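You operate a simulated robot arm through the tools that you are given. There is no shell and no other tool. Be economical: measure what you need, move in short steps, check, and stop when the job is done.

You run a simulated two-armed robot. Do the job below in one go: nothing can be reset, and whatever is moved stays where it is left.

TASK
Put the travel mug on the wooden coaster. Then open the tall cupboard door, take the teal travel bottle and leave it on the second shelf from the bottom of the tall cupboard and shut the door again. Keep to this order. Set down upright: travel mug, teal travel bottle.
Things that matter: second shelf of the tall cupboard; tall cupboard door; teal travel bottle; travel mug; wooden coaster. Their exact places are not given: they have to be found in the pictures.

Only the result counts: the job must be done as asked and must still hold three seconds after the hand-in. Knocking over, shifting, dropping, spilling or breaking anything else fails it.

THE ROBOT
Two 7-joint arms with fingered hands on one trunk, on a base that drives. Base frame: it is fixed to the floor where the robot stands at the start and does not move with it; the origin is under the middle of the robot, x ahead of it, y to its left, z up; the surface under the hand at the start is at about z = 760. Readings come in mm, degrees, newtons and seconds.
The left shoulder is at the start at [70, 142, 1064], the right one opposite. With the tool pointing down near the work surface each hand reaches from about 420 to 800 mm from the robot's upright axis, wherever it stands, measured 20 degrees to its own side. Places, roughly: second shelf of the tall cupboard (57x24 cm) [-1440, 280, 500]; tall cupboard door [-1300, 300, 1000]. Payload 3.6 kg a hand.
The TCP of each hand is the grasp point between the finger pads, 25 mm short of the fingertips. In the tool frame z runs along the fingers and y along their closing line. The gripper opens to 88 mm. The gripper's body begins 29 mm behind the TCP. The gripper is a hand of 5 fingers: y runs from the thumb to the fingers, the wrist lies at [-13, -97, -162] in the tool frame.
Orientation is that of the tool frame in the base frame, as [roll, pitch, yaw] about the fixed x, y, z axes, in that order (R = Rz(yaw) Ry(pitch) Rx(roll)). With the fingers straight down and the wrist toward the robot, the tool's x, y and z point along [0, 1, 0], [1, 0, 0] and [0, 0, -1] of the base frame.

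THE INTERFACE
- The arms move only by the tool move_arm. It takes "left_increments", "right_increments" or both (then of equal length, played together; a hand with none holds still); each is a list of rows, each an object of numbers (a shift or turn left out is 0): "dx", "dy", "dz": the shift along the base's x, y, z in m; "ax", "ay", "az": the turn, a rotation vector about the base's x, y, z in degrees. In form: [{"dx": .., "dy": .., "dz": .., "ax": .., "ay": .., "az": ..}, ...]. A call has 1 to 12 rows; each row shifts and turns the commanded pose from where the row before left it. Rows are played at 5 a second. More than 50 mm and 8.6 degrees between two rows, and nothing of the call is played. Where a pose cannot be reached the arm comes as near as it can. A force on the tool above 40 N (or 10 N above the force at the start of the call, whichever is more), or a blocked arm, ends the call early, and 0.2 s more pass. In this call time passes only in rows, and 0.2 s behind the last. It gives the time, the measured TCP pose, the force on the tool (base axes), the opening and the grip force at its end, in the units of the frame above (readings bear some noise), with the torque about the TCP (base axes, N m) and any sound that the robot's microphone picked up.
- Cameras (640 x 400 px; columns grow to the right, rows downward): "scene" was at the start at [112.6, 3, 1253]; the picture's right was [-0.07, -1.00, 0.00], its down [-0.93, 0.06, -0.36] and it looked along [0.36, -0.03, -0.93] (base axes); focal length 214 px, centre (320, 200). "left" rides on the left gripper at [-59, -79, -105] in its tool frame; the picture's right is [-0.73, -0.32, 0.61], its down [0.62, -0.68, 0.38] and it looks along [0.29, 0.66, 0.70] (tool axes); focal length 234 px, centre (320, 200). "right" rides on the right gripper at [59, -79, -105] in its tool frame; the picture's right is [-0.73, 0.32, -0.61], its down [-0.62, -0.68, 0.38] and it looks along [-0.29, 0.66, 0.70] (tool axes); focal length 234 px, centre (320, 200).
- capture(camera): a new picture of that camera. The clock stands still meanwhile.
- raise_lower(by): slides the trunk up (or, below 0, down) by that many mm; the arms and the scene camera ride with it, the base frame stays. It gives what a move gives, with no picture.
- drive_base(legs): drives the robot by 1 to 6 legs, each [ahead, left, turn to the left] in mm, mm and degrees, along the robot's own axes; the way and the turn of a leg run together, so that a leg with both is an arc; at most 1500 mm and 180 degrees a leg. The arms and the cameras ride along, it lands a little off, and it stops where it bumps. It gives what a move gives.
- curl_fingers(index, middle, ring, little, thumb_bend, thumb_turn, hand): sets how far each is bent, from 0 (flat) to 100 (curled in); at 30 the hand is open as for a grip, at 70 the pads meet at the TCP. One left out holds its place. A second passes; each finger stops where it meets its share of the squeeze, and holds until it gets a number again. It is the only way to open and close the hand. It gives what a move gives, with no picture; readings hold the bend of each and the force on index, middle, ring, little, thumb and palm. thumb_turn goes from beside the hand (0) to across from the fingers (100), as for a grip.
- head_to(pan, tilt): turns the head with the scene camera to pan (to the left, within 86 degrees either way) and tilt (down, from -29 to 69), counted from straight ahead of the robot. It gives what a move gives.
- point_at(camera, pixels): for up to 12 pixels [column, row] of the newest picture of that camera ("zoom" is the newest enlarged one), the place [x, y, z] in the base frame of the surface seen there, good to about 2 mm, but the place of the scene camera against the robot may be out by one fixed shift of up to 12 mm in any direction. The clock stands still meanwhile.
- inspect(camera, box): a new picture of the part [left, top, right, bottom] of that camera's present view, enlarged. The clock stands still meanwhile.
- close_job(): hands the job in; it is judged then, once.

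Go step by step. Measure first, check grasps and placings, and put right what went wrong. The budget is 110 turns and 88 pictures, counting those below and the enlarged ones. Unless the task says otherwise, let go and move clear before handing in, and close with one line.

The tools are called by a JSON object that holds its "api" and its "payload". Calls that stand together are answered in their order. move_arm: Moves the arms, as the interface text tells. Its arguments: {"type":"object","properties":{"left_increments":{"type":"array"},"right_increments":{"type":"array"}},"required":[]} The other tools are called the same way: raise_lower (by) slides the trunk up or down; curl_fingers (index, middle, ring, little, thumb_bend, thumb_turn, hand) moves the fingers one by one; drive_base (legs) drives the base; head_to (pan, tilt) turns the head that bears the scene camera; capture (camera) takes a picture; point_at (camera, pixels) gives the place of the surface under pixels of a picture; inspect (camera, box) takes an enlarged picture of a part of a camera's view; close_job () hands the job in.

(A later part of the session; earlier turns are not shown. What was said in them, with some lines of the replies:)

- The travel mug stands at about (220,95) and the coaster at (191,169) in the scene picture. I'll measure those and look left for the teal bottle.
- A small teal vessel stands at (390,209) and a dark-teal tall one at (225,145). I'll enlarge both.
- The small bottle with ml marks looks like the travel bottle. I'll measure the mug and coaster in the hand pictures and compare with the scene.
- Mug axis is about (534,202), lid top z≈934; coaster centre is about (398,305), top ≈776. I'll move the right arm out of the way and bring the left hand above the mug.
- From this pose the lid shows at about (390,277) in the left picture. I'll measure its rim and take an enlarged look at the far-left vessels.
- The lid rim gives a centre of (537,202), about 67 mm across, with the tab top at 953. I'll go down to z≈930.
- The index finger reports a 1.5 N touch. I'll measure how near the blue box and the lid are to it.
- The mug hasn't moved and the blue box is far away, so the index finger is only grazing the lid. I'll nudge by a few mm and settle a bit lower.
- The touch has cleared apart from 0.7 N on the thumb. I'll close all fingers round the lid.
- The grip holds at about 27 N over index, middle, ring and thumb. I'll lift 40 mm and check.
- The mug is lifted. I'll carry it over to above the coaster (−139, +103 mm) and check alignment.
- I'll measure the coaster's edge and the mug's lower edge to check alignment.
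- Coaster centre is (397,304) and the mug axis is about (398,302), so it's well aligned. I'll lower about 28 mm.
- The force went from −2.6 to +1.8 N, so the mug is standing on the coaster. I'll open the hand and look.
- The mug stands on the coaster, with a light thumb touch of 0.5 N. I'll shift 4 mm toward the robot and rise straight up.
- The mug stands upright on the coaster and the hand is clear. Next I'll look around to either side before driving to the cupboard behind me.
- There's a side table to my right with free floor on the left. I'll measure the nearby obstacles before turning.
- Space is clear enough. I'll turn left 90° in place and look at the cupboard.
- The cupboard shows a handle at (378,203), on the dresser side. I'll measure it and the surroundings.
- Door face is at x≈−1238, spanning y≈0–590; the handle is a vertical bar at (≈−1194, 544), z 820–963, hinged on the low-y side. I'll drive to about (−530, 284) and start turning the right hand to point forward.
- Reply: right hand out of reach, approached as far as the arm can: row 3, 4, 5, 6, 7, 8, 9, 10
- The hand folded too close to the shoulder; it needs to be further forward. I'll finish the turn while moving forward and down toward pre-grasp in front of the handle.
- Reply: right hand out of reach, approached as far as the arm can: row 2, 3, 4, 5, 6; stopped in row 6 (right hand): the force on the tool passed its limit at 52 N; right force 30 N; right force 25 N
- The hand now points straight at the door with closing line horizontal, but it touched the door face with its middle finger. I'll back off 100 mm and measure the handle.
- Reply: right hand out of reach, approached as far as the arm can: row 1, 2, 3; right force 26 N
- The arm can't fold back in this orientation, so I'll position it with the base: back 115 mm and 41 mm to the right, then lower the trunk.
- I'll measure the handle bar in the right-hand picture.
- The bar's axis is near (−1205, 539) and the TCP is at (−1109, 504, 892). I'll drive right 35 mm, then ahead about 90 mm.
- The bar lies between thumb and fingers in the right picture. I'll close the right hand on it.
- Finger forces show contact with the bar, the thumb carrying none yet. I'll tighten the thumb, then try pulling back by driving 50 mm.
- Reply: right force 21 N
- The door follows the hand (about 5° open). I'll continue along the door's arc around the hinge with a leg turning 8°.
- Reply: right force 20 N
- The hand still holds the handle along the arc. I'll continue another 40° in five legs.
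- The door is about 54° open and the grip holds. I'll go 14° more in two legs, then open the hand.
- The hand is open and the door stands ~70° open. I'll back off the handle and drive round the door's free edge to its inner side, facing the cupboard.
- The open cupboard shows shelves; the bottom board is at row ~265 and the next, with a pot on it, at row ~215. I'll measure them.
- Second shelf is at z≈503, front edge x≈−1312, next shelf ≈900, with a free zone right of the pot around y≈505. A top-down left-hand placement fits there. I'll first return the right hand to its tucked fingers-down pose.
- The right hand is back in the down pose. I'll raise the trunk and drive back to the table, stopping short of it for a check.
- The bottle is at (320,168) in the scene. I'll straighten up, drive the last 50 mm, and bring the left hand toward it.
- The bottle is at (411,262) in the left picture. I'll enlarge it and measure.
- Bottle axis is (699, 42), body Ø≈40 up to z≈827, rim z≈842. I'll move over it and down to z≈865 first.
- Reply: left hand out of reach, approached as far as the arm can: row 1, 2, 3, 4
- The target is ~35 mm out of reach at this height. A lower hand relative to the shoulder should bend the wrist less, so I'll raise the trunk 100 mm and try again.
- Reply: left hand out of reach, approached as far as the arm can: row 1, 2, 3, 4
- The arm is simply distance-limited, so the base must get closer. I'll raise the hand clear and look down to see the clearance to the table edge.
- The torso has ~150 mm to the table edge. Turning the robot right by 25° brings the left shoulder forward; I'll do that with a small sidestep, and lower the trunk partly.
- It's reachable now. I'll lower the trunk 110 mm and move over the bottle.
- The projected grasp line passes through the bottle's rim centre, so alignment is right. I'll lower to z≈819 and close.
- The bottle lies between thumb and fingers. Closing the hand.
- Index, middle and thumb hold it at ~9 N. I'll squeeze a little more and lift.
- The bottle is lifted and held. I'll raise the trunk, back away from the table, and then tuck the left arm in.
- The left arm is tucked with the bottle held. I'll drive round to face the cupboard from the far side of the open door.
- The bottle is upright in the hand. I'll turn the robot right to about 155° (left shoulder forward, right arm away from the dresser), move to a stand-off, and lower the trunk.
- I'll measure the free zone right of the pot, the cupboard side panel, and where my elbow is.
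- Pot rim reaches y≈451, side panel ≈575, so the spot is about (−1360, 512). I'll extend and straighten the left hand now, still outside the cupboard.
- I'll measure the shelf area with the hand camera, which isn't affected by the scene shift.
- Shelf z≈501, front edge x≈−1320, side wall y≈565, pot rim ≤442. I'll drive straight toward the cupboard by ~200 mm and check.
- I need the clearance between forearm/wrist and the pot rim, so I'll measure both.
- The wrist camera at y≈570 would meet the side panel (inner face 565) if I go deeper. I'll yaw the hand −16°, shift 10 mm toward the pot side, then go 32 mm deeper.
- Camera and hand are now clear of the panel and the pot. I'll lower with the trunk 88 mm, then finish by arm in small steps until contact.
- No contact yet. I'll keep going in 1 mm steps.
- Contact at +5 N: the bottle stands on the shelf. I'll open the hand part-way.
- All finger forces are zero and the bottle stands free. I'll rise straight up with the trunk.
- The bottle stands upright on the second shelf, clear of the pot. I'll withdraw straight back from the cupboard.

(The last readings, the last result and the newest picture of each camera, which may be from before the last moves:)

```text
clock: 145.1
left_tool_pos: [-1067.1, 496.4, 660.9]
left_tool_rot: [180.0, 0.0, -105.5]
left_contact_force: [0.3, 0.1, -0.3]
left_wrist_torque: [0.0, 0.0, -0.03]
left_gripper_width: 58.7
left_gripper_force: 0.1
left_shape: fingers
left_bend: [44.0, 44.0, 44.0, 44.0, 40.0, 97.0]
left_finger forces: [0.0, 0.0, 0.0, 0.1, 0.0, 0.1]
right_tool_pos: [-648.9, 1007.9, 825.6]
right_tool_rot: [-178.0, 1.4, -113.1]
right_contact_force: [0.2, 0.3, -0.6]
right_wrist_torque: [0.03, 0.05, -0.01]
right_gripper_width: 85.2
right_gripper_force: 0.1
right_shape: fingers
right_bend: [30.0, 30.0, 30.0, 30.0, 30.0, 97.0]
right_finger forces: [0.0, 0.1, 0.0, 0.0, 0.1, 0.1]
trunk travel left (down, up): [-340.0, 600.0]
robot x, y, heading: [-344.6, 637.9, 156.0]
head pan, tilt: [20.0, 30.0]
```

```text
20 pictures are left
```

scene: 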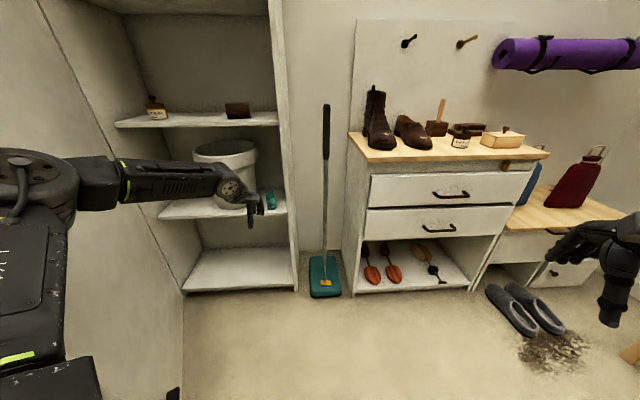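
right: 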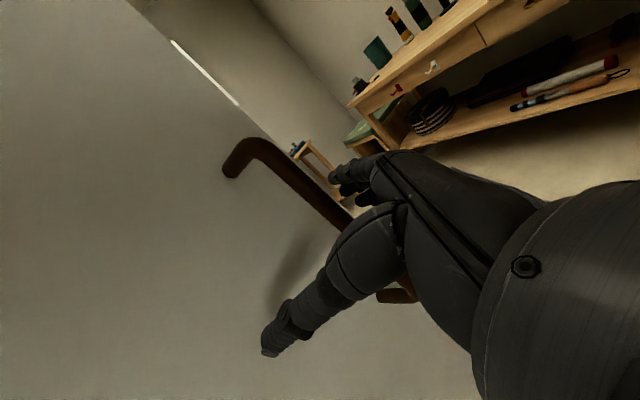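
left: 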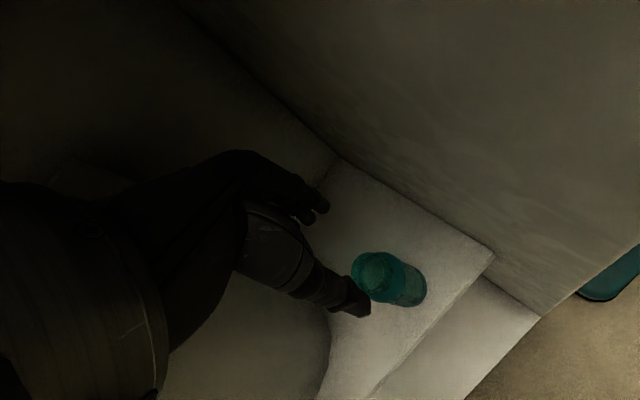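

Now to shut the door from its outer side with the left hand. I'll make a fist, back up, and tuck the left arm so it clears the door's free edge.

{"api": "curl_fingers", "payload": {"hand": "left", "index": 85, "middle": 85, "ring": 85, "little": 85, "thumb_bend": 60}}

{"api": "drive_base", "payload": {"legs": [[-228, -102, 0]]}}

{"api": "move_arm", "payload": {"left_increments": [{"dx": 0.042}, {"dx": 0.042}, {"dx": 0.042}, {"dx": 0.042}, {"dx": 0.042}, {"dx": 0.04}]}}

{"api": "head_to", "payload": {"pan": 45, "tilt": 30}}

{"api": "capture", "payload": {"camera": "scene"}}

```text
clock: 146.1
left_tool_pos: [-1065.5, 497.3, 660.5]
left_tool_rot: [179.9, 0.0, -105.5]
left_contact_force: [0.4, -0.3, 0.9]
left_wrist_torque: [0.02, -0.03, -0.01]
left_gripper_width: 10.9
left_gripper_force: 0.0
left_shape: fingers
left_bend: [84.0, 85.0, 85.0, 85.0, 59.0, 97.0]
left_finger forces: [0.0, 0.0, 0.1, 0.0, 0.0, 0.0]
right_tool_pos: [-648.7, 1007.5, 826.8]
right_tool_rot: [-178.0, 1.4, -113.1]
right_contact_force: [0.5, -0.8, -0.2]
right_wrist_torque: [-0.02, -0.01, 0.01]
right_gripper_width: 85.2
right_gripper_force: 0.0
right_shape: fingers
right_bend: [30.0, 30.0, 30.0, 30.0, 30.0, 97.0]
right_finger forces: [0.1, 0.0, 0.0, 0.0, 0.0, 0.1]
trunk travel left (down, up): [-340.0, 600.0]
robot x, y, heading: [-347.6, 633.4, 156.2]
head pan, tilt: [20.0, 30.0]
```

```text
clock: 147.9
left_tool_pos: [-818.4, 500.1, 660.0]
left_tool_rot: [179.9, 0.0, -105.4]
left_contact_force: [0.3, 0.0, -0.2]
left_wrist_torque: [-0.02, 0.02, -0.01]
left_gripper_width: 11.5
left_gripper_force: 0.1
left_shape: fingers
left_bend: [85.0, 85.0, 85.0, 85.0, 59.0, 97.0]
left_finger forces: [0.0, 0.1, 0.1, 0.0, 0.0, 0.1]
right_tool_pos: [-401.9, 1010.5, 825.9]
right_tool_rot: [-178.0, 1.3, -113.0]
right_contact_force: [0.2, 0.2, -0.3]
right_wrist_torque: [0.04, 0.0, 0.03]
right_gripper_width: 84.9
right_gripper_force: 0.1
right_shape: fingers
right_bend: [30.0, 30.0, 30.0, 30.0, 30.0, 97.0]
right_finger forces: [0.0, 0.1, 0.1, 0.0, 0.0, 0.1]
trunk travel left (down, up): [-340.0, 600.0]
robot x, y, heading: [-101.2, 641.4, 156.2]
head pan, tilt: [20.0, 30.0]
```

```text
clock: 149.3
left_tool_pos: [-581.5, 500.7, 658.6]
left_tool_rot: [180.0, 0.1, -105.6]
left_contact_force: [0.0, 0.0, -0.8]
left_wrist_torque: [0.0, 0.01, -0.04]
left_gripper_width: 11.4
left_gripper_force: 0.0
left_shape: fingers
left_bend: [85.0, 85.0, 85.0, 85.0, 59.0, 97.0]
left_finger forces: [0.0, 0.1, 0.1, 0.2, 0.0, 0.0]
left hand out of reach, approached as far as the arm can: row 6
right_tool_pos: [-402.5, 1010.0, 825.5]
right_tool_rot: [-178.0, 1.4, -113.0]
right_contact_force: [0.5, 0.0, 0.1]
right_wrist_torque: [-0.02, 0.01, -0.01]
right_gripper_width: 85.1
right_gripper_force: 0.0
right_shape: fingers
right_bend: [30.0, 30.0, 30.0, 30.0, 30.0, 97.0]
right_finger forces: [0.0, 0.1, 0.0, 0.1, 0.0, 0.1]
trunk travel left (down, up): [-340.0, 600.0]
robot x, y, heading: [-100.8, 639.5, 156.1]
head pan, tilt: [20.0, 30.0]
```

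```text
clock: 150.2
left_tool_pos: [-582.6, 499.3, 659.4]
left_tool_rot: [179.9, 0.0, -105.5]
left_contact_force: [0.3, 0.8, -0.2]
left_wrist_torque: [0.0, 0.01, -0.01]
left_gripper_width: 11.3
left_gripper_force: 0.1
left_shape: fingers
left_bend: [85.0, 85.0, 85.0, 85.0, 59.0, 97.0]
left_finger forces: [0.0, 0.1, 0.1, 0.0, 0.1, 0.0]
right_tool_pos: [-403.1, 1009.4, 825.5]
right_tool_rot: [-178.0, 1.4, -113.1]
right_contact_force: [1.0, 0.4, 0.2]
right_wrist_torque: [0.0, 0.0, -0.03]
right_gripper_width: 84.9
right_gripper_force: 0.1
right_shape: fingers
right_bend: [30.0, 30.0, 30.0, 30.0, 30.0, 97.0]
right_finger forces: [0.1, 0.0, 0.1, 0.0, 0.0, 0.1]
trunk travel left (down, up): [-340.0, 600.0]
robot x, y, heading: [-102.6, 640.4, 156.4]
head pan, tilt: [45.0, 30.0]
```

```text
19 pictures are left
```

scene: 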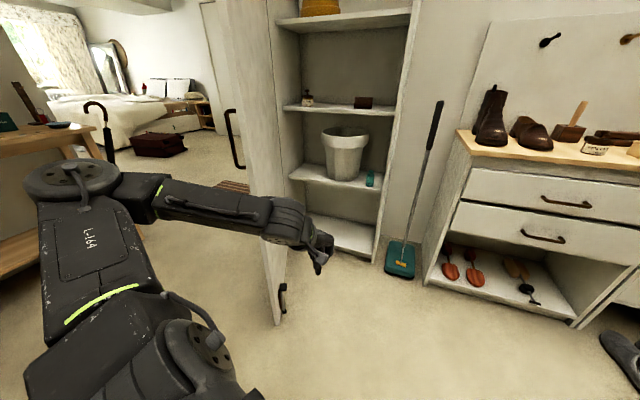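

The bottle still stands on the shelf at (370,178), and the left fist is clear of the door edge. I'll sidestep to the door's outer side.

{"api": "drive_base", "payload": {"legs": [[-184, 416, 0]]}}

{"api": "capture", "payload": {"camera": "scene"}}

```text
clock: 153.0
left_tool_pos: [-579.4, 35.1, 659.5]
left_tool_rot: [179.8, 0.1, -105.3]
left_contact_force: [-0.2, 0.7, 0.2]
left_wrist_torque: [0.01, -0.01, 0.01]
left_gripper_width: 11.5
left_gripper_force: 0.0
left_shape: fingers
left_bend: [85.0, 85.0, 85.0, 85.0, 58.0, 97.0]
left_finger forces: [0.0, 0.1, 0.0, 0.0, 0.0, 0.0]
right_tool_pos: [-401.9, 546.5, 825.2]
right_tool_rot: [-177.9, 1.5, -112.7]
right_contact_force: [-0.3, -0.5, 0.2]
right_wrist_torque: [-0.02, 0.03, 0.0]
right_gripper_width: 85.3
right_gripper_force: 0.1
right_shape: fingers
right_bend: [30.0, 30.0, 30.0, 30.0, 30.0, 97.0]
right_finger forces: [0.1, 0.0, 0.0, 0.1, 0.1, 0.0]
trunk travel left (down, up): [-340.0, 600.0]
robot x, y, heading: [-98.7, 182.9, 156.8]
head pan, tilt: [45.0, 30.0]
```

```text
18 pictures are left
```

scene: 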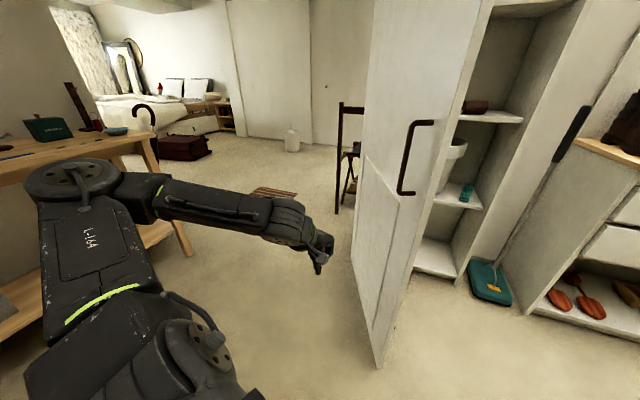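

The hand is on the outer side. I'll measure the door face and extend the left hand forward along it.

{"api": "point_at", "payload": {"camera": "scene", "pixels": [[375, 230], [385, 280], [380, 355], [400, 240], [355, 240], [408, 170], [432, 123]]}}

{"api": "move_arm", "payload": {"left_increments": [{"dx": -0.04}, {"dx": -0.04}, {"dx": -0.04}, {"dx": -0.04}, {"dx": -0.04}, {"dx": -0.03}]}}

{"api": "capture", "payload": {"camera": "scene"}}

```text
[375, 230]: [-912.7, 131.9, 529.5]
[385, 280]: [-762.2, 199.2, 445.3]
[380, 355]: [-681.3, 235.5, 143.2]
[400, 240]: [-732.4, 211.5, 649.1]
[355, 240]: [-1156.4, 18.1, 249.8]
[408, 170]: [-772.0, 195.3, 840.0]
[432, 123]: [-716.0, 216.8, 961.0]
```

```text
clock: 154.4
left_tool_pos: [-809.9, 36.2, 659.6]
left_tool_rot: [180.0, 0.1, -105.3]
left_contact_force: [0.7, 0.7, 0.2]
left_wrist_torque: [-0.03, -0.04, 0.02]
left_gripper_width: 11.8
left_gripper_force: 0.0
left_shape: fingers
left_bend: [85.0, 85.0, 85.0, 85.0, 58.0, 97.0]
left_finger forces: [0.0, 0.0, 0.0, 0.0, 0.1, 0.0]
right_tool_pos: [-403.9, 548.2, 826.4]
right_tool_rot: [-178.0, 1.4, -112.7]
right_contact_force: [0.1, 0.3, 0.5]
right_wrist_torque: [0.0, 0.0, -0.01]
right_gripper_width: 85.2
right_gripper_force: 0.1
right_shape: fingers
right_bend: [30.0, 30.0, 30.0, 30.0, 30.0, 97.0]
right_finger forces: [0.0, 0.1, 0.0, 0.1, 0.0, 0.1]
trunk travel left (down, up): [-340.0, 600.0]
robot x, y, heading: [-94.0, 179.7, 156.7]
head pan, tilt: [45.0, 30.0]
```

```text
17 pictures are left
```

scene: 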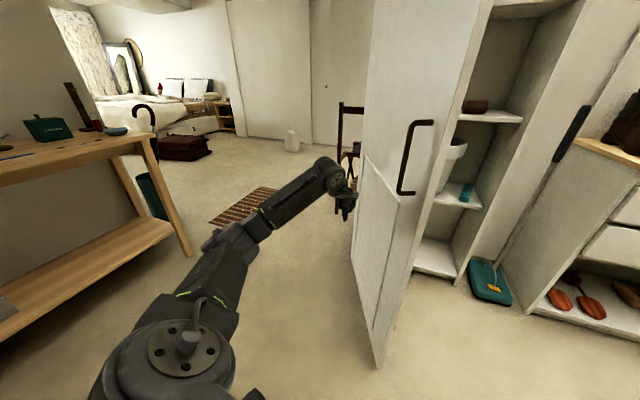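

The door face runs from (−1156,18) to (−681,235), about 65° open. I'll push it along its closing arc with four translation legs.

{"api": "drive_base", "payload": {"legs": [[56, -77, 0], [86, -73, 0], [101, -49, 0], [112, -21.5, 0]]}}

{"api": "head_to", "payload": {"pan": 25, "tilt": 25}}

{"api": "capture", "payload": {"camera": "scene"}}

```text
clock: 157.9
left_tool_pos: [-1042.9, 381.2, 659.2]
left_tool_rot: [-180.0, 0.0, -105.4]
left_contact_force: [0.6, -0.6, -0.3]
left_wrist_torque: [-0.05, -0.01, 0.03]
left_gripper_width: 11.8
left_gripper_force: 0.0
left_shape: fingers
left_bend: [85.0, 85.0, 85.0, 85.0, 58.0, 97.0]
left_finger forces: [0.0, 0.1, 0.1, 0.0, 0.0, 0.0]
right_tool_pos: [-634.6, 890.9, 825.7]
right_tool_rot: [-177.9, 1.5, -112.9]
right_contact_force: [0.5, -0.6, -0.2]
right_wrist_torque: [0.01, 0.0, -0.02]
right_gripper_width: 84.9
right_gripper_force: 0.0
right_shape: fingers
right_bend: [30.0, 30.0, 30.0, 30.0, 30.0, 97.0]
right_finger forces: [0.1, 0.0, 0.1, 0.0, 0.0, 0.0]
trunk travel left (down, up): [-340.0, 600.0]
robot x, y, heading: [-330.4, 523.6, 156.3]
head pan, tilt: [45.0, 30.0]
```

```text
clock: 158.8
left_tool_pos: [-1041.7, 380.6, 660.7]
left_tool_rot: [-180.0, 0.0, -105.4]
left_contact_force: [-0.1, 0.6, 0.2]
left_wrist_torque: [0.01, 0.01, 0.01]
left_gripper_width: 11.6
left_gripper_force: 0.1
left_shape: fingers
left_bend: [85.0, 85.0, 85.0, 85.0, 58.0, 97.0]
left_finger forces: [0.0, 0.0, 0.0, 0.0, 0.0, 0.1]
right_tool_pos: [-633.7, 891.2, 826.5]
right_tool_rot: [-177.9, 1.5, -112.9]
right_contact_force: [-0.6, -0.4, 0.8]
right_wrist_torque: [0.02, 0.01, 0.01]
right_gripper_width: 84.9
right_gripper_force: 0.1
right_shape: fingers
right_bend: [30.0, 30.0, 30.0, 30.0, 30.0, 97.0]
right_finger forces: [0.0, 0.0, 0.0, 0.0, 0.0, 0.1]
trunk travel left (down, up): [-340.0, 600.0]
robot x, y, heading: [-332.2, 519.2, 156.1]
head pan, tilt: [25.0, 25.0]
```

```text
16 pictures are left
```

scene: 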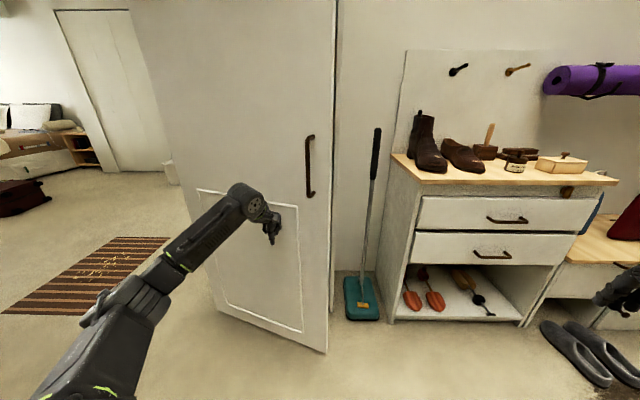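

The door has swung nearly shut. I'll continue the push toward the frame.

{"api": "drive_base", "payload": {"legs": [[90, 4, 0], [45, 10, 0]]}}

{"api": "capture", "payload": {"camera": "scene"}}

```text
clock: 160.4
left_tool_pos: [-1174.8, 423.4, 662.1]
left_tool_rot: [-180.0, 0.0, -105.4]
left_contact_force: [0.2, -0.3, 0.6]
left_wrist_torque: [0.0, -0.01, 0.03]
left_gripper_width: 11.7
left_gripper_force: 0.0
left_shape: fingers
left_bend: [85.0, 85.0, 85.0, 85.0, 58.0, 97.0]
left_finger forces: [0.0, 0.0, 0.1, 0.0, 0.0, 0.1]
right_tool_pos: [-765.5, 933.6, 825.3]
right_tool_rot: [-177.9, 1.5, -112.7]
right_contact_force: [-0.5, -0.3, 0.5]
right_wrist_torque: [-0.03, -0.01, -0.01]
right_gripper_width: 85.3
right_gripper_force: 0.0
right_shape: fingers
right_bend: [30.0, 30.0, 30.0, 30.0, 30.0, 97.0]
right_finger forces: [0.1, 0.1, 0.1, 0.0, 0.0, 0.0]
trunk travel left (down, up): [-340.0, 600.0]
robot x, y, heading: [-466.4, 567.9, 156.2]
head pan, tilt: [25.0, 25.0]
```

```text
15 pictures are left
```

scene: 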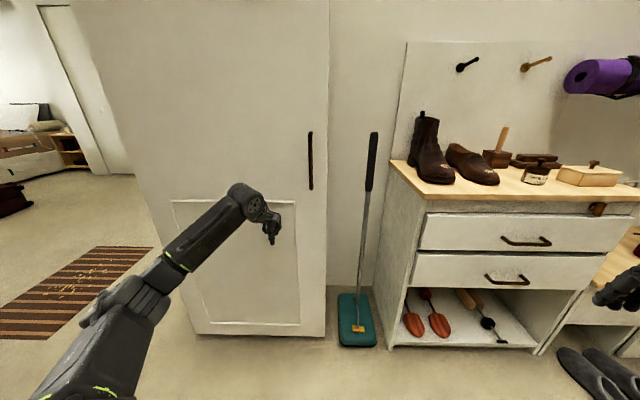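

The door looks shut or almost. I'll measure its face at several spots against the shut plane x≈−1238.

{"api": "point_at", "payload": {"camera": "scene", "pixels": [[318, 240], [315, 100], [320, 325], [180, 150], [210, 325], [250, 120], [327, 320], [310, 160], [290, 60]]}}

{"api": "inspect", "payload": {"camera": "scene", "box": [260, 60, 380, 135]}}

```text
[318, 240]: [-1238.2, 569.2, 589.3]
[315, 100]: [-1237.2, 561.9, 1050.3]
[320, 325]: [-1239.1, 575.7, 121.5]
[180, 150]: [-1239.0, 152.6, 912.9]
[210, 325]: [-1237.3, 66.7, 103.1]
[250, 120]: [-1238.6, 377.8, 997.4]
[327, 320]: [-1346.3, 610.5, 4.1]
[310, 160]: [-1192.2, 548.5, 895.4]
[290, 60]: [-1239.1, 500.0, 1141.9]
```

```text
5.33 times, centred on (320, 98) of scene
```

zoom: 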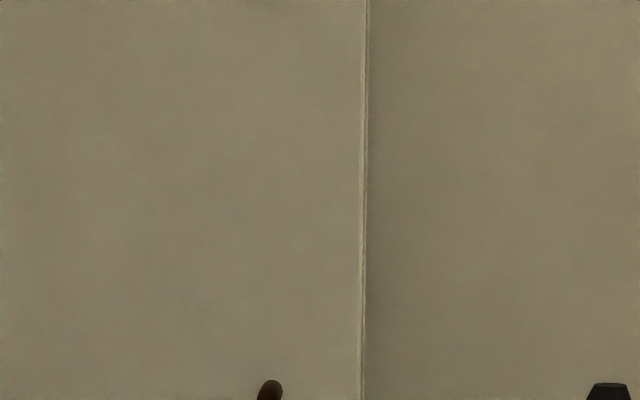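

The door face sits at x≈−1238 everywhere, so it's shut. I'll back the hand clear and confirm it stays shut.

{"api": "drive_base", "payload": {"legs": [[-228, -102, 0]]}}

{"api": "capture", "payload": {"camera": "scene"}}

{"api": "point_at", "payload": {"camera": "scene", "pixels": [[300, 220], [300, 120], [200, 120]]}}

```text
clock: 162.2
left_tool_pos: [-922.0, 424.6, 662.2]
left_tool_rot: [179.9, -0.1, -105.3]
left_contact_force: [-0.3, 0.0, 0.4]
left_wrist_torque: [-0.01, 0.01, 0.03]
left_gripper_width: 12.0
left_gripper_force: 0.1
left_shape: fingers
left_bend: [85.0, 85.0, 85.0, 85.0, 58.0, 97.0]
left_finger forces: [0.1, 0.1, 0.0, 0.0, 0.0, 0.1]
right_tool_pos: [-513.0, 934.3, 825.9]
right_tool_rot: [-178.1, 1.4, -112.9]
right_contact_force: [0.5, 0.1, 0.1]
right_wrist_torque: [-0.01, 0.02, -0.01]
right_gripper_width: 85.1
right_gripper_force: 0.0
right_shape: fingers
right_bend: [30.0, 30.0, 30.0, 30.0, 30.0, 97.0]
right_finger forces: [0.0, 0.1, 0.0, 0.0, 0.0, 0.1]
trunk travel left (down, up): [-340.0, 600.0]
robot x, y, heading: [-212.6, 568.1, 156.3]
head pan, tilt: [25.0, 25.0]
```

```text
13 pictures are left
```

scene: 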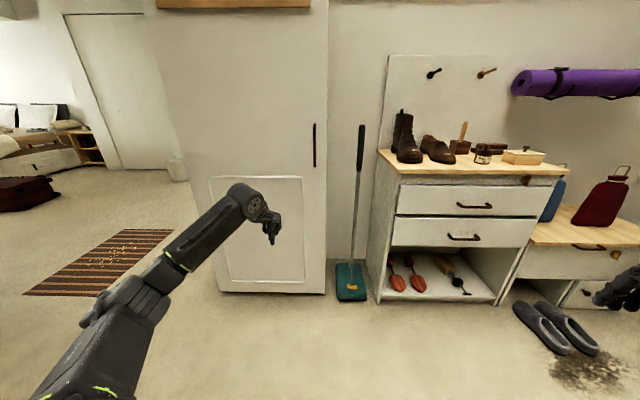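

```text
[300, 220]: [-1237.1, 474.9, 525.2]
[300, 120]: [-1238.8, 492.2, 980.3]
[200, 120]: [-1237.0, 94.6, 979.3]
```

The door stays shut (face still at x≈−1238), both hands are clear and empty, and I saw the mug on its coaster and the bottle upright on the second shelf, so I'm handing in.

{"api": "close_job", "payload": {}}

```text
The job is handed in.
```

The job is handed in: the travel mug is upright on the wooden coaster, the teal travel bottle is upright on the second shelf from the bottom of the tall cupboard, and the cupboard door is shut.
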